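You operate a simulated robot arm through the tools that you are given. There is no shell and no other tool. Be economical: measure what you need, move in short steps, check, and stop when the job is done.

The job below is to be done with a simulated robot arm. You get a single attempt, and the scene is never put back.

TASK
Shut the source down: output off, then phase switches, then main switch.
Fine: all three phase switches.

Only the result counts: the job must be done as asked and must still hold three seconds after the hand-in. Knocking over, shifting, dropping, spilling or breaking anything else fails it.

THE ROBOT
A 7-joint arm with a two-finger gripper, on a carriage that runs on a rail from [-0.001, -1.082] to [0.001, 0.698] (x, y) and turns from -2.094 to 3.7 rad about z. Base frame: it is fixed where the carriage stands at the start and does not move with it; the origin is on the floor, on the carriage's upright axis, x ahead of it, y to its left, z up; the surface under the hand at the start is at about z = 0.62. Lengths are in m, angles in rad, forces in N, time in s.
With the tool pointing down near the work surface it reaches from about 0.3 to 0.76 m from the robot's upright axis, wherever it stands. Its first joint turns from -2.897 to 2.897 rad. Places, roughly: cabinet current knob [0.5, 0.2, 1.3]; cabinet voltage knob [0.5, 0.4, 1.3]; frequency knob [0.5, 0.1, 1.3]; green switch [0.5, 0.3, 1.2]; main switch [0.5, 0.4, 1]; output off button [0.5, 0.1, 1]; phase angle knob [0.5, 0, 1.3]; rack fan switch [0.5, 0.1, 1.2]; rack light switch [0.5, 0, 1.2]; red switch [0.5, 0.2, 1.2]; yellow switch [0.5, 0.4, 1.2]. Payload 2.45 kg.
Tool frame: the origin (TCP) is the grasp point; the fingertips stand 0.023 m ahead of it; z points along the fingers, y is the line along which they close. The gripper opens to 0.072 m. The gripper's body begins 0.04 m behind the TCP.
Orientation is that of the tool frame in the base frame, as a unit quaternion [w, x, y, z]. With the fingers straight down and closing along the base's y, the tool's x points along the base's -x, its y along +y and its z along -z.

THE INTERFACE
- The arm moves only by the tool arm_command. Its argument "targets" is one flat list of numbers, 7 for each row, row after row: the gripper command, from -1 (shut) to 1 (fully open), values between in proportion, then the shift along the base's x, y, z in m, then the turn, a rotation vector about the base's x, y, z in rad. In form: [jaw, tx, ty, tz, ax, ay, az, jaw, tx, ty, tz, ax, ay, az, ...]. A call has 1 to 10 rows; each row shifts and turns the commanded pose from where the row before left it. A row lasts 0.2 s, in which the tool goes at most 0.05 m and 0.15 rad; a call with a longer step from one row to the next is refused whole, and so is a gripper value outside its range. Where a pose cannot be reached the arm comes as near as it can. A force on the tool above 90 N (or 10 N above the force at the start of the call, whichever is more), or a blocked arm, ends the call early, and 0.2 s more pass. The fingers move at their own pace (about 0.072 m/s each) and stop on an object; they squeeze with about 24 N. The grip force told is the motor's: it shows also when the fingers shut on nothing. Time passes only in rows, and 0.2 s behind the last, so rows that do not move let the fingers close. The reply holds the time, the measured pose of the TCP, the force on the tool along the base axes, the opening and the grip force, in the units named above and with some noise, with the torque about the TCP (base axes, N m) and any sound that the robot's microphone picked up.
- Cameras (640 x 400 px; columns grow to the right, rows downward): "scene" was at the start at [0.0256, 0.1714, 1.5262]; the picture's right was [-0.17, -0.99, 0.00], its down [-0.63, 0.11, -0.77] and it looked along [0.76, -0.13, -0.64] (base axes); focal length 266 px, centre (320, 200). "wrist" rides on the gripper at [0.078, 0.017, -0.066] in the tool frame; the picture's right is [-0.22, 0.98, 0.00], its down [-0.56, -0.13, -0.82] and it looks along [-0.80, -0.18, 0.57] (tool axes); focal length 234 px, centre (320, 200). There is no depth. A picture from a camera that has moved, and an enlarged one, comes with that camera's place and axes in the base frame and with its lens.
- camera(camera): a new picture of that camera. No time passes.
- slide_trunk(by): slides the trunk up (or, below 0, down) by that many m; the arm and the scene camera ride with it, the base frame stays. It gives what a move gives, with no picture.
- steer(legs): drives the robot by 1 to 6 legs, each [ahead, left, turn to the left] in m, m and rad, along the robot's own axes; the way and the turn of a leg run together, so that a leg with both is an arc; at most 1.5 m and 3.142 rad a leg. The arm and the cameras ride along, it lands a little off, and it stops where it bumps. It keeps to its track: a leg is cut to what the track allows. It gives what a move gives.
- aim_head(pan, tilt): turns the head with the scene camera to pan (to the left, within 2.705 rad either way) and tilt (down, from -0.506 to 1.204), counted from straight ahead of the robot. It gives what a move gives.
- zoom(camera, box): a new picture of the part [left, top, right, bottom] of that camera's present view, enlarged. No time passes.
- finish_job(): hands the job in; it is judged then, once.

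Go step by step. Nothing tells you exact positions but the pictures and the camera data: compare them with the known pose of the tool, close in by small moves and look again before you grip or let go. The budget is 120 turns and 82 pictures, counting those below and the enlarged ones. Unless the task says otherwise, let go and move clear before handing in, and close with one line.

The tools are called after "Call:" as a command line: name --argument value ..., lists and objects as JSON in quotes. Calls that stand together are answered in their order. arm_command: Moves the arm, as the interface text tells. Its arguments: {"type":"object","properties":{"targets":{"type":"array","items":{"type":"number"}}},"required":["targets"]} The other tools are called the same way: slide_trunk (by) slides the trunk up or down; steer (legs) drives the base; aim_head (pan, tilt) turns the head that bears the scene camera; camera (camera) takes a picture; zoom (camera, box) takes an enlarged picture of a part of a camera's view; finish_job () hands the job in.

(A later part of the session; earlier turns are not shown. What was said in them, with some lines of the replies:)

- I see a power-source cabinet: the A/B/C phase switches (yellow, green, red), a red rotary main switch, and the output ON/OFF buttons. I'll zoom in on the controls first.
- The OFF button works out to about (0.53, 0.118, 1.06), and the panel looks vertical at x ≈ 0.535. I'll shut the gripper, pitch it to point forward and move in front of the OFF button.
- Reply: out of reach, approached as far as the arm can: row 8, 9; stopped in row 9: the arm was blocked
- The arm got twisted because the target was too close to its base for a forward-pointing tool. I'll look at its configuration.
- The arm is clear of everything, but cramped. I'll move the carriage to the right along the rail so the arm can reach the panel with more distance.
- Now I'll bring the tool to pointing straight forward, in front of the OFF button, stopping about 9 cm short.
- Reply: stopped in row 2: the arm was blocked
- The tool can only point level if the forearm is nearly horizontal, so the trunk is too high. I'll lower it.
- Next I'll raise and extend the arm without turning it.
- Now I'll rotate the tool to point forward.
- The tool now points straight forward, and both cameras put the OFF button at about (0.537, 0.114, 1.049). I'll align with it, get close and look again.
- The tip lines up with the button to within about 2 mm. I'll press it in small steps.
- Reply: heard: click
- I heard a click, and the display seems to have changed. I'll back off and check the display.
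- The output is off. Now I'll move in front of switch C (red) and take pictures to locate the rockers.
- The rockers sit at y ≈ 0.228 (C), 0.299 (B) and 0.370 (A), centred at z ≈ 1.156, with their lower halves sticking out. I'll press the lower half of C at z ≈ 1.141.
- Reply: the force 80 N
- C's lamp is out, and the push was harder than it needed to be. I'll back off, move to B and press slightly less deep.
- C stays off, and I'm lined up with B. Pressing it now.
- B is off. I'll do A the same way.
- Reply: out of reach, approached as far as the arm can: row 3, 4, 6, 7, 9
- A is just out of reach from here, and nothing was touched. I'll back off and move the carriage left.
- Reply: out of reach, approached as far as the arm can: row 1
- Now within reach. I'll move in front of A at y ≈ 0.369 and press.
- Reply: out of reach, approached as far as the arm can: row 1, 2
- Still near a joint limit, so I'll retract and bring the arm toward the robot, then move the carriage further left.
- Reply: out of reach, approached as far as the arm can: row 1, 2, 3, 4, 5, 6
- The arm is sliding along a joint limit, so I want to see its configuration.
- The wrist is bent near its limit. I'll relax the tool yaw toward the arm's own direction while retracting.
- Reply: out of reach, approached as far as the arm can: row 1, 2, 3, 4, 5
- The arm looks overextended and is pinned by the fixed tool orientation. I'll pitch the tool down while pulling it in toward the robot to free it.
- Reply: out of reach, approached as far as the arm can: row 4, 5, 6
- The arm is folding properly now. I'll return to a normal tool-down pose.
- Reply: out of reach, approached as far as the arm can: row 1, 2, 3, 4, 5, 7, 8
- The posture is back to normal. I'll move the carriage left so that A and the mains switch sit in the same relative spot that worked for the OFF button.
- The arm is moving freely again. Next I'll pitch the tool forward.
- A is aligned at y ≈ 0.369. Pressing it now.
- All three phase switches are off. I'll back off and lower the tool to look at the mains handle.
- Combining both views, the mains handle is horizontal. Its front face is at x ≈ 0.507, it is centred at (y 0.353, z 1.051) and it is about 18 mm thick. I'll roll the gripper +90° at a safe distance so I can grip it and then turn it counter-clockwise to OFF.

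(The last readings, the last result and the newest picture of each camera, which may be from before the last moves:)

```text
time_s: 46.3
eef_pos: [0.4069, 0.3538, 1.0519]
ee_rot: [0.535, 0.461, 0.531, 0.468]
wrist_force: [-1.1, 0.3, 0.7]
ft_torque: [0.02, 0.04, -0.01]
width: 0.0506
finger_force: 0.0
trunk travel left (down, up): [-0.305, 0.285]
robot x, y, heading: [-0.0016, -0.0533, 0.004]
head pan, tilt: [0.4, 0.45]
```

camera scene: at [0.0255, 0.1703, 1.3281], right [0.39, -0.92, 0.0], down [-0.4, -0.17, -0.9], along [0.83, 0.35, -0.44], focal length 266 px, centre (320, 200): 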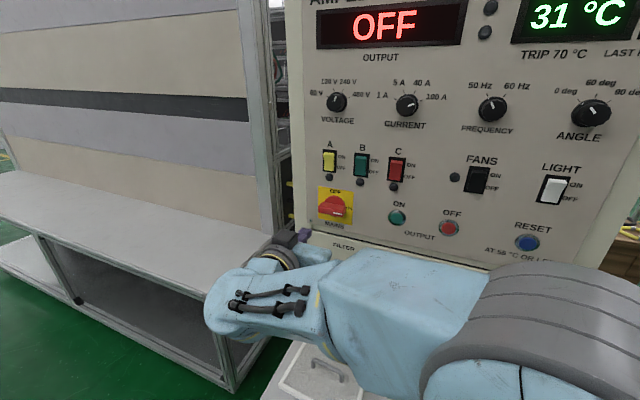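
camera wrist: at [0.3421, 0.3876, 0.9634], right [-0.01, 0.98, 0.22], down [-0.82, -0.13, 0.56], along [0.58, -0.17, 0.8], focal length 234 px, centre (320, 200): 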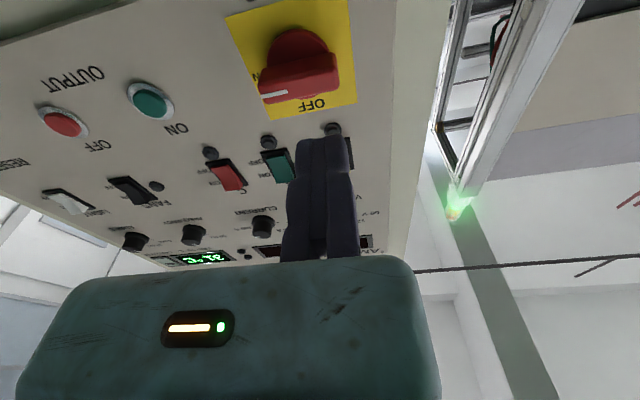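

Call:
arm_command --targets '[0.4, 0.01, -0.001, -0.001, 0.137, 0.011, -0.003, 0.4, 0.02, 0, 0, 0, 0, 0, 0.4, 0, 0, 0, 0, 0, 0]'

Call:
camera --camera "wrist"

Call:
zoom --camera "scene" --box '[258, 160, 418, 260]'

```text
time_s: 47.1
eef_pos: [0.4369, 0.3521, 1.0492]
ee_rot: [0.5, 0.5, 0.502, 0.499]
wrist_force: [-0.5, -0.3, 0.3]
ft_torque: [0.04, 0.02, -0.04]
width: 0.0506
finger_force: 0.0
trunk travel left (down, up): [-0.305, 0.285]
robot x, y, heading: [0.0, -0.0535, 0.005]
head pan, tilt: [0.4, 0.45]
```

```text
48 pictures are left
camera wrist: at [0.372, 0.4307, 1.067], right [0.0, -0.21, 0.98], down [-0.82, -0.56, -0.12], along [0.57, -0.8, -0.18], focal length 234 px, centre (320, 200)
```

wrist: 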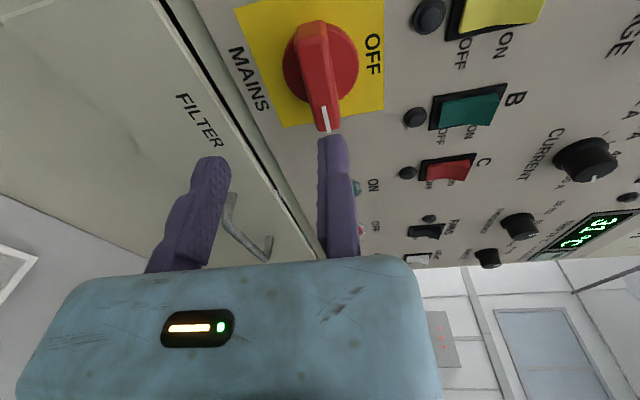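

```text
4.00 times, centred on (338, 210) of scene
camera zoom: at [0.0256, 0.1703, 1.3282], right [0.39, -0.92, 0.0], down [-0.4, -0.17, -0.9], along [0.83, 0.35, -0.44], focal length 1065 px, centre (248, 160)
```

zoom: 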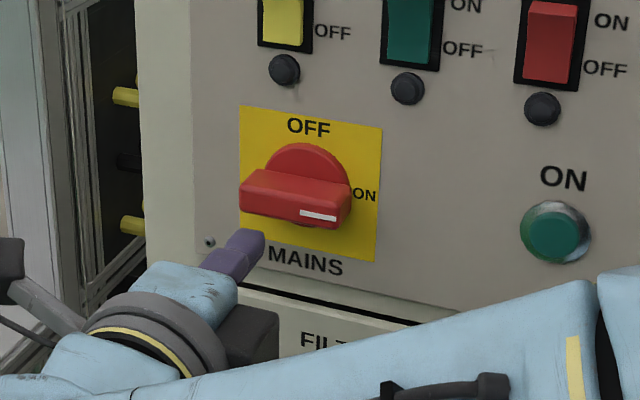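

The handle centre is confirmed at y ≈ 0.354, z ≈ 1.051. I'll advance around it.

Call:
arm_command --targets '[0.4, 0.02, 0.002, 0.0015, 0, 0, 0, 0.4, 0.02, 0, 0, 0, 0, 0, 0.4, 0.012, 0, 0, 0, 0, 0, 0.4, 0.008, 0, 0, 0, 0, 0, 0.4, 0, 0, 0, 0, 0, 0]'

Call:
camera --camera "wrist"

Call:
zoom --camera "scene" --box '[258, 160, 418, 260]'

```text
time_s: 48.1
eef_pos: [0.483, 0.3569, 1.0534]
ee_rot: [0.495, 0.5, 0.506, 0.499]
wrist_force: [-35.0, -19.4, 0.3]
ft_torque: [0.09, -0.24, -0.68]
width: 0.0505
finger_force: 0.0
trunk travel left (down, up): [-0.305, 0.285]
robot x, y, heading: [-0.0008, -0.0532, 0.01]
head pan, tilt: [0.4, 0.45]
stopped in row 4: the force on the tool passed its limit at 103 N (the readings are from after the stop); the commanded pose is now the measured one
```

```text
46 pictures are left
camera wrist: at [0.4166, 0.434, 1.0695], right [0.01, -0.22, 0.98], down [-0.81, -0.57, -0.11], along [0.58, -0.79, -0.18], focal length 234 px, centre (320, 200)
```

wrist: 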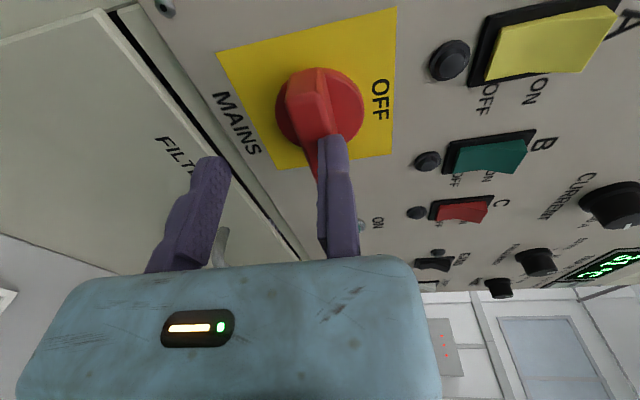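

```text
4.00 times, centred on (338, 210) of scene
camera zoom: at [0.0212, 0.1677, 1.3289], right [0.4, -0.92, 0.0], down [-0.4, -0.17, -0.9], along [0.83, 0.36, -0.43], focal length 1065 px, centre (248, 160)
```

zoom: 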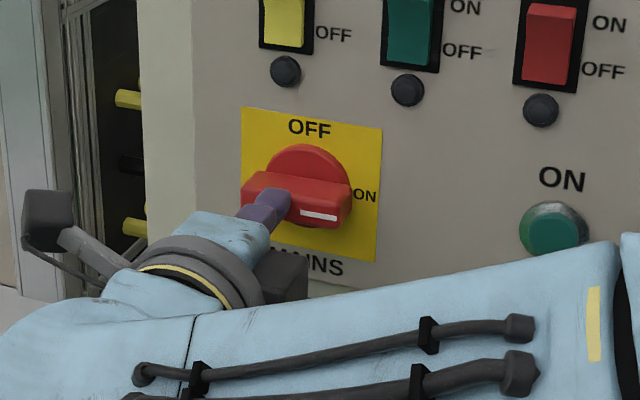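

The upper finger hit the handle. Comparing pictures, only the tool's −y finger moves and the +y finger stays at the TCP line, so the grasp must be offset. I'll back off and raise the tool so the fixed finger sits just above the handle.

Call:
arm_command --targets '[0.4, -0.02, 0, 0, 0.002, -0.012, -0.01, 0.4, -0.01, -0.002, 0, 0, 0, 0, 0.4, 0, 0, 0.014, 0, 0, 0, 0.4, 0, 0, 0, 0, 0, 0]'

Call:
camera --camera "wrist"

Call:
zoom --camera "scene" --box '[290, 170, 386, 230]'

```text
time_s: 49.1
eef_pos: [0.4579, 0.3546, 1.0639]
ee_rot: [0.501, 0.5, 0.501, 0.498]
wrist_force: [-0.3, 0.3, -0.4]
ft_torque: [0.01, -0.01, 0.01]
width: 0.0502
finger_force: 0.1
trunk travel left (down, up): [-0.305, 0.285]
robot x, y, heading: [-0.0013, -0.0526, 0.008]
head pan, tilt: [0.4, 0.45]
```

```text
44 pictures are left
camera wrist: at [0.3929, 0.4336, 1.0798], right [0.0, -0.21, 0.98], down [-0.82, -0.56, -0.12], along [0.57, -0.8, -0.18], focal length 234 px, centre (320, 200)
```

wrist: 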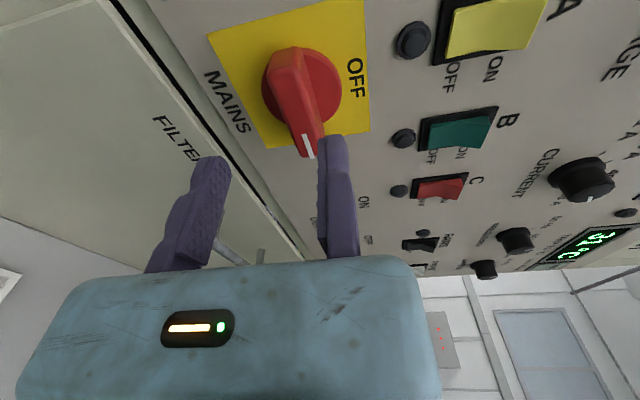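

```text
6.67 times, centred on (338, 200) of scene
camera zoom: at [0.0251, 0.1698, 1.3282], right [0.39, -0.92, 0.0], down [-0.4, -0.17, -0.9], along [0.83, 0.36, -0.44], focal length 1775 px, centre (200, 200)
```

zoom: 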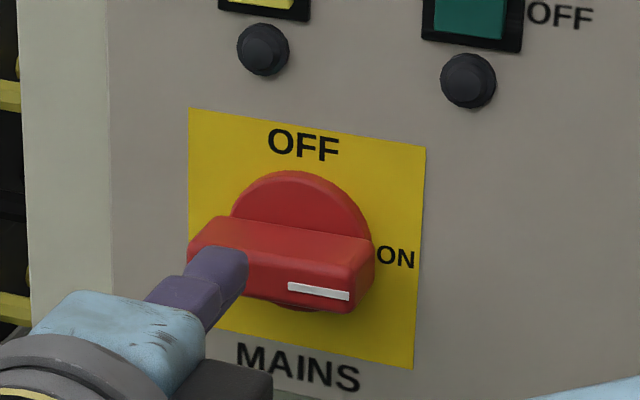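

This matches: the fixed finger's lower face is at z ≈ 1.064, just above the handle top at about 1.060. I'll advance carefully.

Call:
arm_command --targets '[0.4, 0.015, 0, 0.001, 0, 0, 0, 0.4, 0.012, 0, 0, 0, 0, 0, 0.4, 0.008, 0, 0, 0, 0, 0, 0.4, 0.005, 0, 0, 0, 0, 0, 0.4, 0, 0, 0, 0, 0, 0]'

Call:
camera --camera "wrist"

Call:
zoom --camera "scene" --box '[290, 170, 386, 230]'

```text
time_s: 50.3
eef_pos: [0.499, 0.3559, 1.0645]
ee_rot: [0.5, 0.5, 0.502, 0.498]
wrist_force: [0.8, -0.5, -0.3]
ft_torque: [0.0, 0.02, -0.02]
width: 0.0504
finger_force: 0.1
trunk travel left (down, up): [-0.305, 0.285]
robot x, y, heading: [-0.0014, -0.0501, 0.003]
head pan, tilt: [0.4, 0.45]
```

```text
42 pictures are left
camera wrist: at [0.4332, 0.4337, 1.0808], right [0.0, -0.21, 0.98], down [-0.82, -0.56, -0.12], along [0.57, -0.8, -0.18], focal length 234 px, centre (320, 200)
```

wrist: 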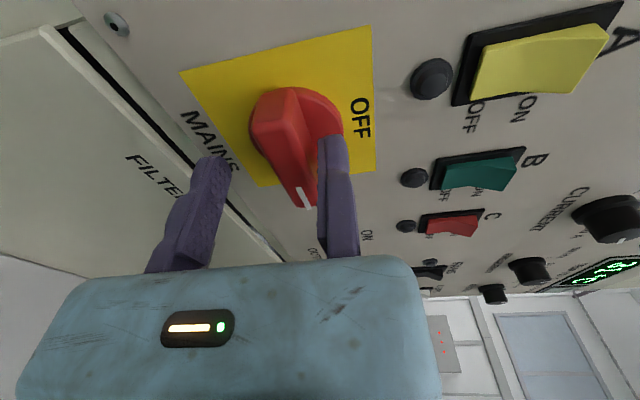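

```text
6.67 times, centred on (338, 200) of scene
camera zoom: at [0.0251, 0.1698, 1.3282], right [0.39, -0.92, 0.0], down [-0.4, -0.17, -0.9], along [0.83, 0.36, -0.44], focal length 1775 px, centre (200, 200)
```

zoom: 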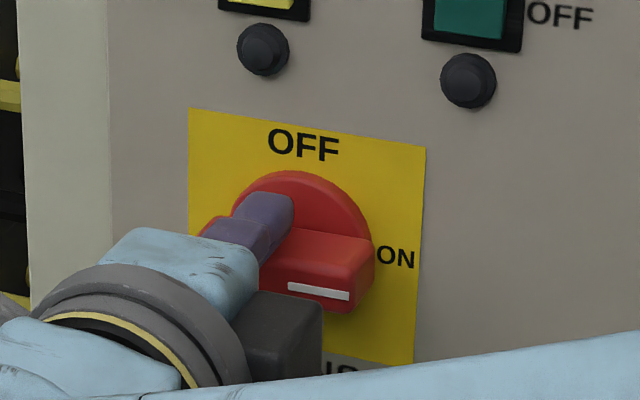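

The fingers straddle the handle. Closing the gripper.

Call:
arm_command --targets '[-1, 0, 0, -0.003, 0, 0, 0, -1, 0, 0, 0, 0, 0, 0, -1, 0, 0, 0, 0, 0, 0, -1, 0, 0, 0, 0, 0, 0]'

Call:
camera --camera "wrist"

```text
time_s: 51.3
eef_pos: [0.4976, 0.354, 1.0584]
ee_rot: [0.501, 0.5, 0.502, 0.497]
wrist_force: [-6.5, -4.4, -18.5]
ft_torque: [0.02, -0.01, 0.12]
width: 0.0178
finger_force: 43.2
trunk travel left (down, up): [-0.305, 0.285]
robot x, y, heading: [-0.0024, -0.0535, -0.0]
head pan, tilt: [0.4, 0.45]
```

```text
40 pictures are left
camera wrist: at [0.4329, 0.4342, 1.0761], right [0.01, -0.21, 0.98], down [-0.82, -0.56, -0.12], along [0.57, -0.8, -0.18], focal length 234 px, centre (320, 200)
```

wrist: 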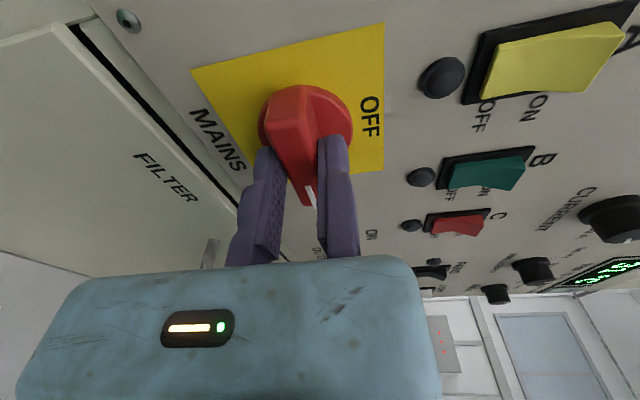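

The handle is firmly gripped (17.8 mm wide). I'll turn it counter-clockwise about its own axis, in two parts.

Call:
arm_command --targets '[-1, 0, 0, -0.003, 0, 0, 0, -1, 0, 0.0013, -0.0001, -0.143, 0, 0, -1, 0, 0.0013, -0.0003, -0.143, 0, 0, -1, 0, 0.0012, -0.0005, -0.143, 0, 0, -1, 0, 0.0011, -0.0006, -0.143, 0, 0, -1, 0, 0.001, -0.0008, -0.143, 0, 0, -1, 0, 0, 0, 0, 0, 0]'

Call:
camera --camera "wrist"

```text
time_s: 52.9
eef_pos: [0.4982, 0.3601, 1.0544]
ee_rot: [0.644, 0.293, 0.645, 0.291]
wrist_force: [-9.9, -6.9, -15.1]
ft_torque: [0.11, -0.04, 0.03]
width: 0.0181
finger_force: 43.5
trunk travel left (down, up): [-0.305, 0.285]
robot x, y, heading: [0.0014, -0.0548, -0.0]
head pan, tilt: [0.4, 0.45]
```

```text
39 pictures are left
camera wrist: at [0.4328, 0.4314, 1.0164], right [0.0, 0.48, 0.88], down [-0.82, -0.5, 0.28], along [0.57, -0.72, 0.39], focal length 234 px, centre (320, 200)
```

wrist: 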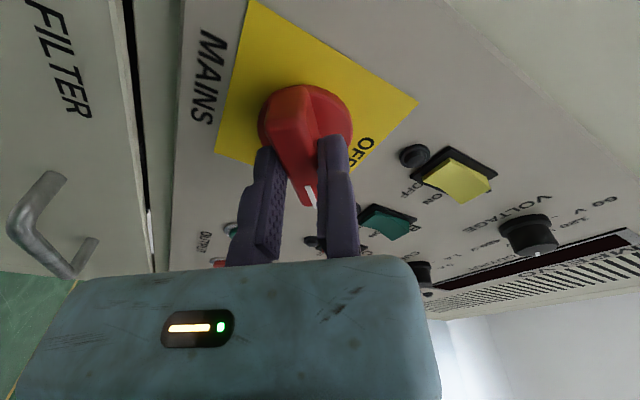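

The handle is turning smoothly. I'll complete the quarter turn.

Call:
arm_command --targets '[-1, 0, 0.0009, -0.0009, -0.143, 0, 0, -1, 0, 0.0008, -0.001, -0.143, 0, 0, -1, 0, 0.0006, -0.0011, -0.143, 0, 0, -1, 0, 0.0005, -0.0012, -0.143, 0, 0, -1, 0, 0.0003, -0.0013, -0.143, 0, 0, -1, 0, 0.0001, -0.0013, -0.145, 0, 0, -1, 0, 0, 0, 0, 0, 0]'

Call:
camera --camera "wrist"

Call:
camera --camera "scene"

```text
time_s: 54.5
eef_pos: [0.4987, 0.3613, 1.0482]
ee_rot: [0.706, 0.0, 0.708, -0.005]
wrist_force: [-10.7, -26.8, -25.8]
ft_torque: [0.58, 0.25, -0.22]
width: 0.0177
finger_force: 43.7
trunk travel left (down, up): [-0.305, 0.285]
robot x, y, heading: [-0.0024, -0.0517, 0.002]
head pan, tilt: [0.4, 0.45]
```

```text
38 pictures are left
camera wrist: at [0.4335, 0.3794, 0.9705], right [0.01, 0.98, 0.21], down [-0.82, -0.12, 0.56], along [0.57, -0.18, 0.8], focal length 234 px, centre (320, 200)
```

wrist: 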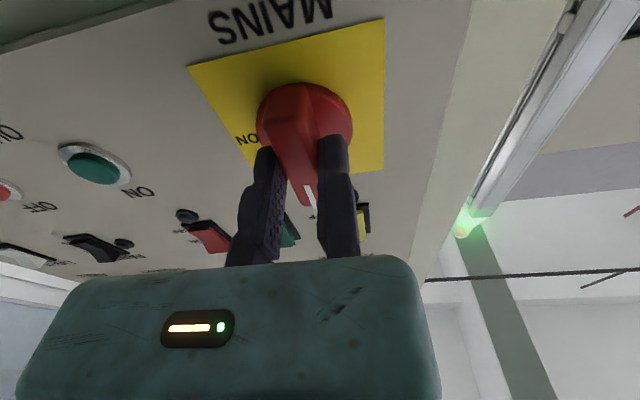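

```text
37 pictures are left
camera scene: at [0.0254, 0.1681, 1.3285], right [0.39, -0.92, 0.0], down [-0.4, -0.17, -0.9], along [0.83, 0.36, -0.43], focal length 266 px, centre (320, 200)
```

scene: 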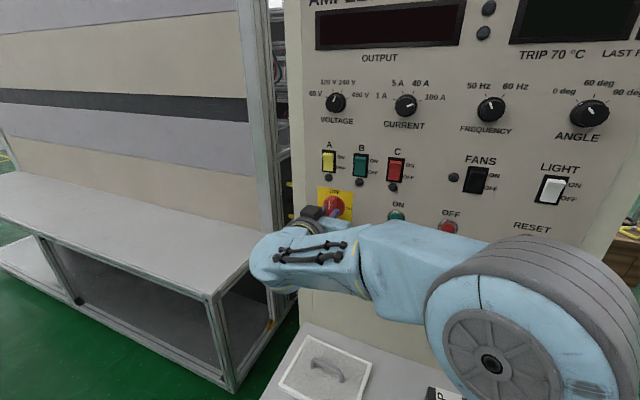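

The handle is at OFF and the display is dark. I'll let go and back straight out.

Call:
arm_command --targets '[0.2, 0, 0, 0, 0, 0, 0, 0.2, 0, 0, 0, 0, 0, 0, 0.2, 0, 0.003, 0, 0, 0, 0, 0.2, -0.015, 0, 0, 0, 0, 0, 0.2, -0.025, 0, 0, 0, 0, 0, 0.2, -0.03, 0, 0, 0, 0, 0, 0.2, -0.02, 0, 0, 0, 0, 0, 0.2, 0, 0, -0.03, 0, 0, 0, 0.2, 0, 0, -0.03, 0, 0, 0]'

Call:
camera --camera "scene"

Call:
zoom --camera "scene" --box '[290, 135, 450, 235]'

```text
time_s: 56.5
eef_pos: [0.4087, 0.3676, 0.9887]
ee_rot: [0.708, -0.001, 0.707, -0.003]
wrist_force: [-0.4, 0.2, 0.2]
ft_torque: [0.0, 0.02, 0.0]
width: 0.0432
finger_force: 0.0
trunk travel left (down, up): [-0.305, 0.285]
robot x, y, heading: [0.0004, -0.0485, 0.007]
head pan, tilt: [0.4, 0.45]
```

```text
36 pictures are left
camera scene: at [0.0249, 0.1696, 1.3283], right [0.39, -0.92, 0.0], down [-0.4, -0.17, -0.9], along [0.83, 0.36, -0.43], focal length 266 px, centre (320, 200)
```

scene: 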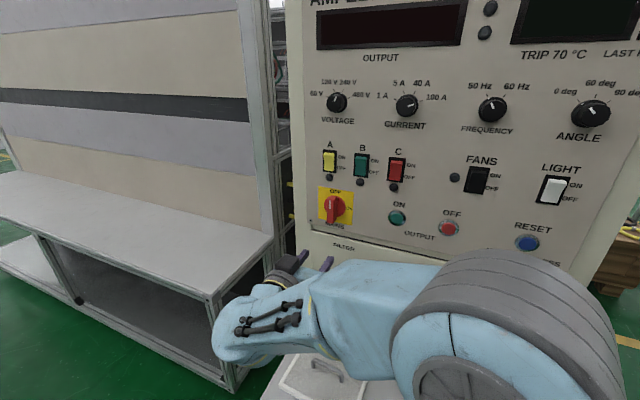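

```text
4.00 times, centred on (370, 185) of scene
camera zoom: at [0.0249, 0.1696, 1.3283], right [0.39, -0.92, 0.0], down [-0.4, -0.17, -0.9], along [0.83, 0.36, -0.43], focal length 1065 px, centre (120, 260)
```

zoom: 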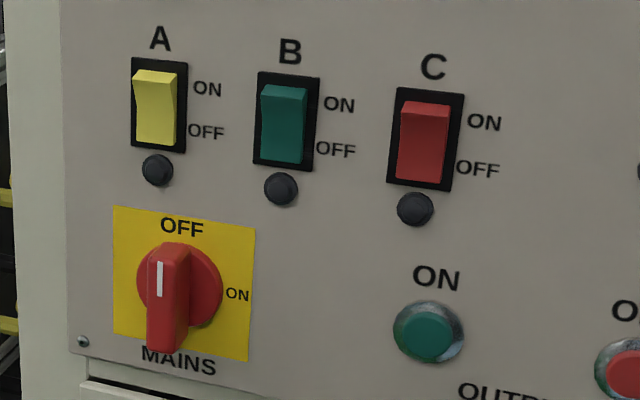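

The output, all three phase switches and the mains switch are off, and the arm is clear of the panel. Handing in.

Call:
finish_job

```text
The job is handed in.
```

The source is shut down in the order you asked: output off, phase switches C, B and A off, then the main switch turned to OFF. The display and phase lamps are dark, and the gripper has let go and is clear of the panel.
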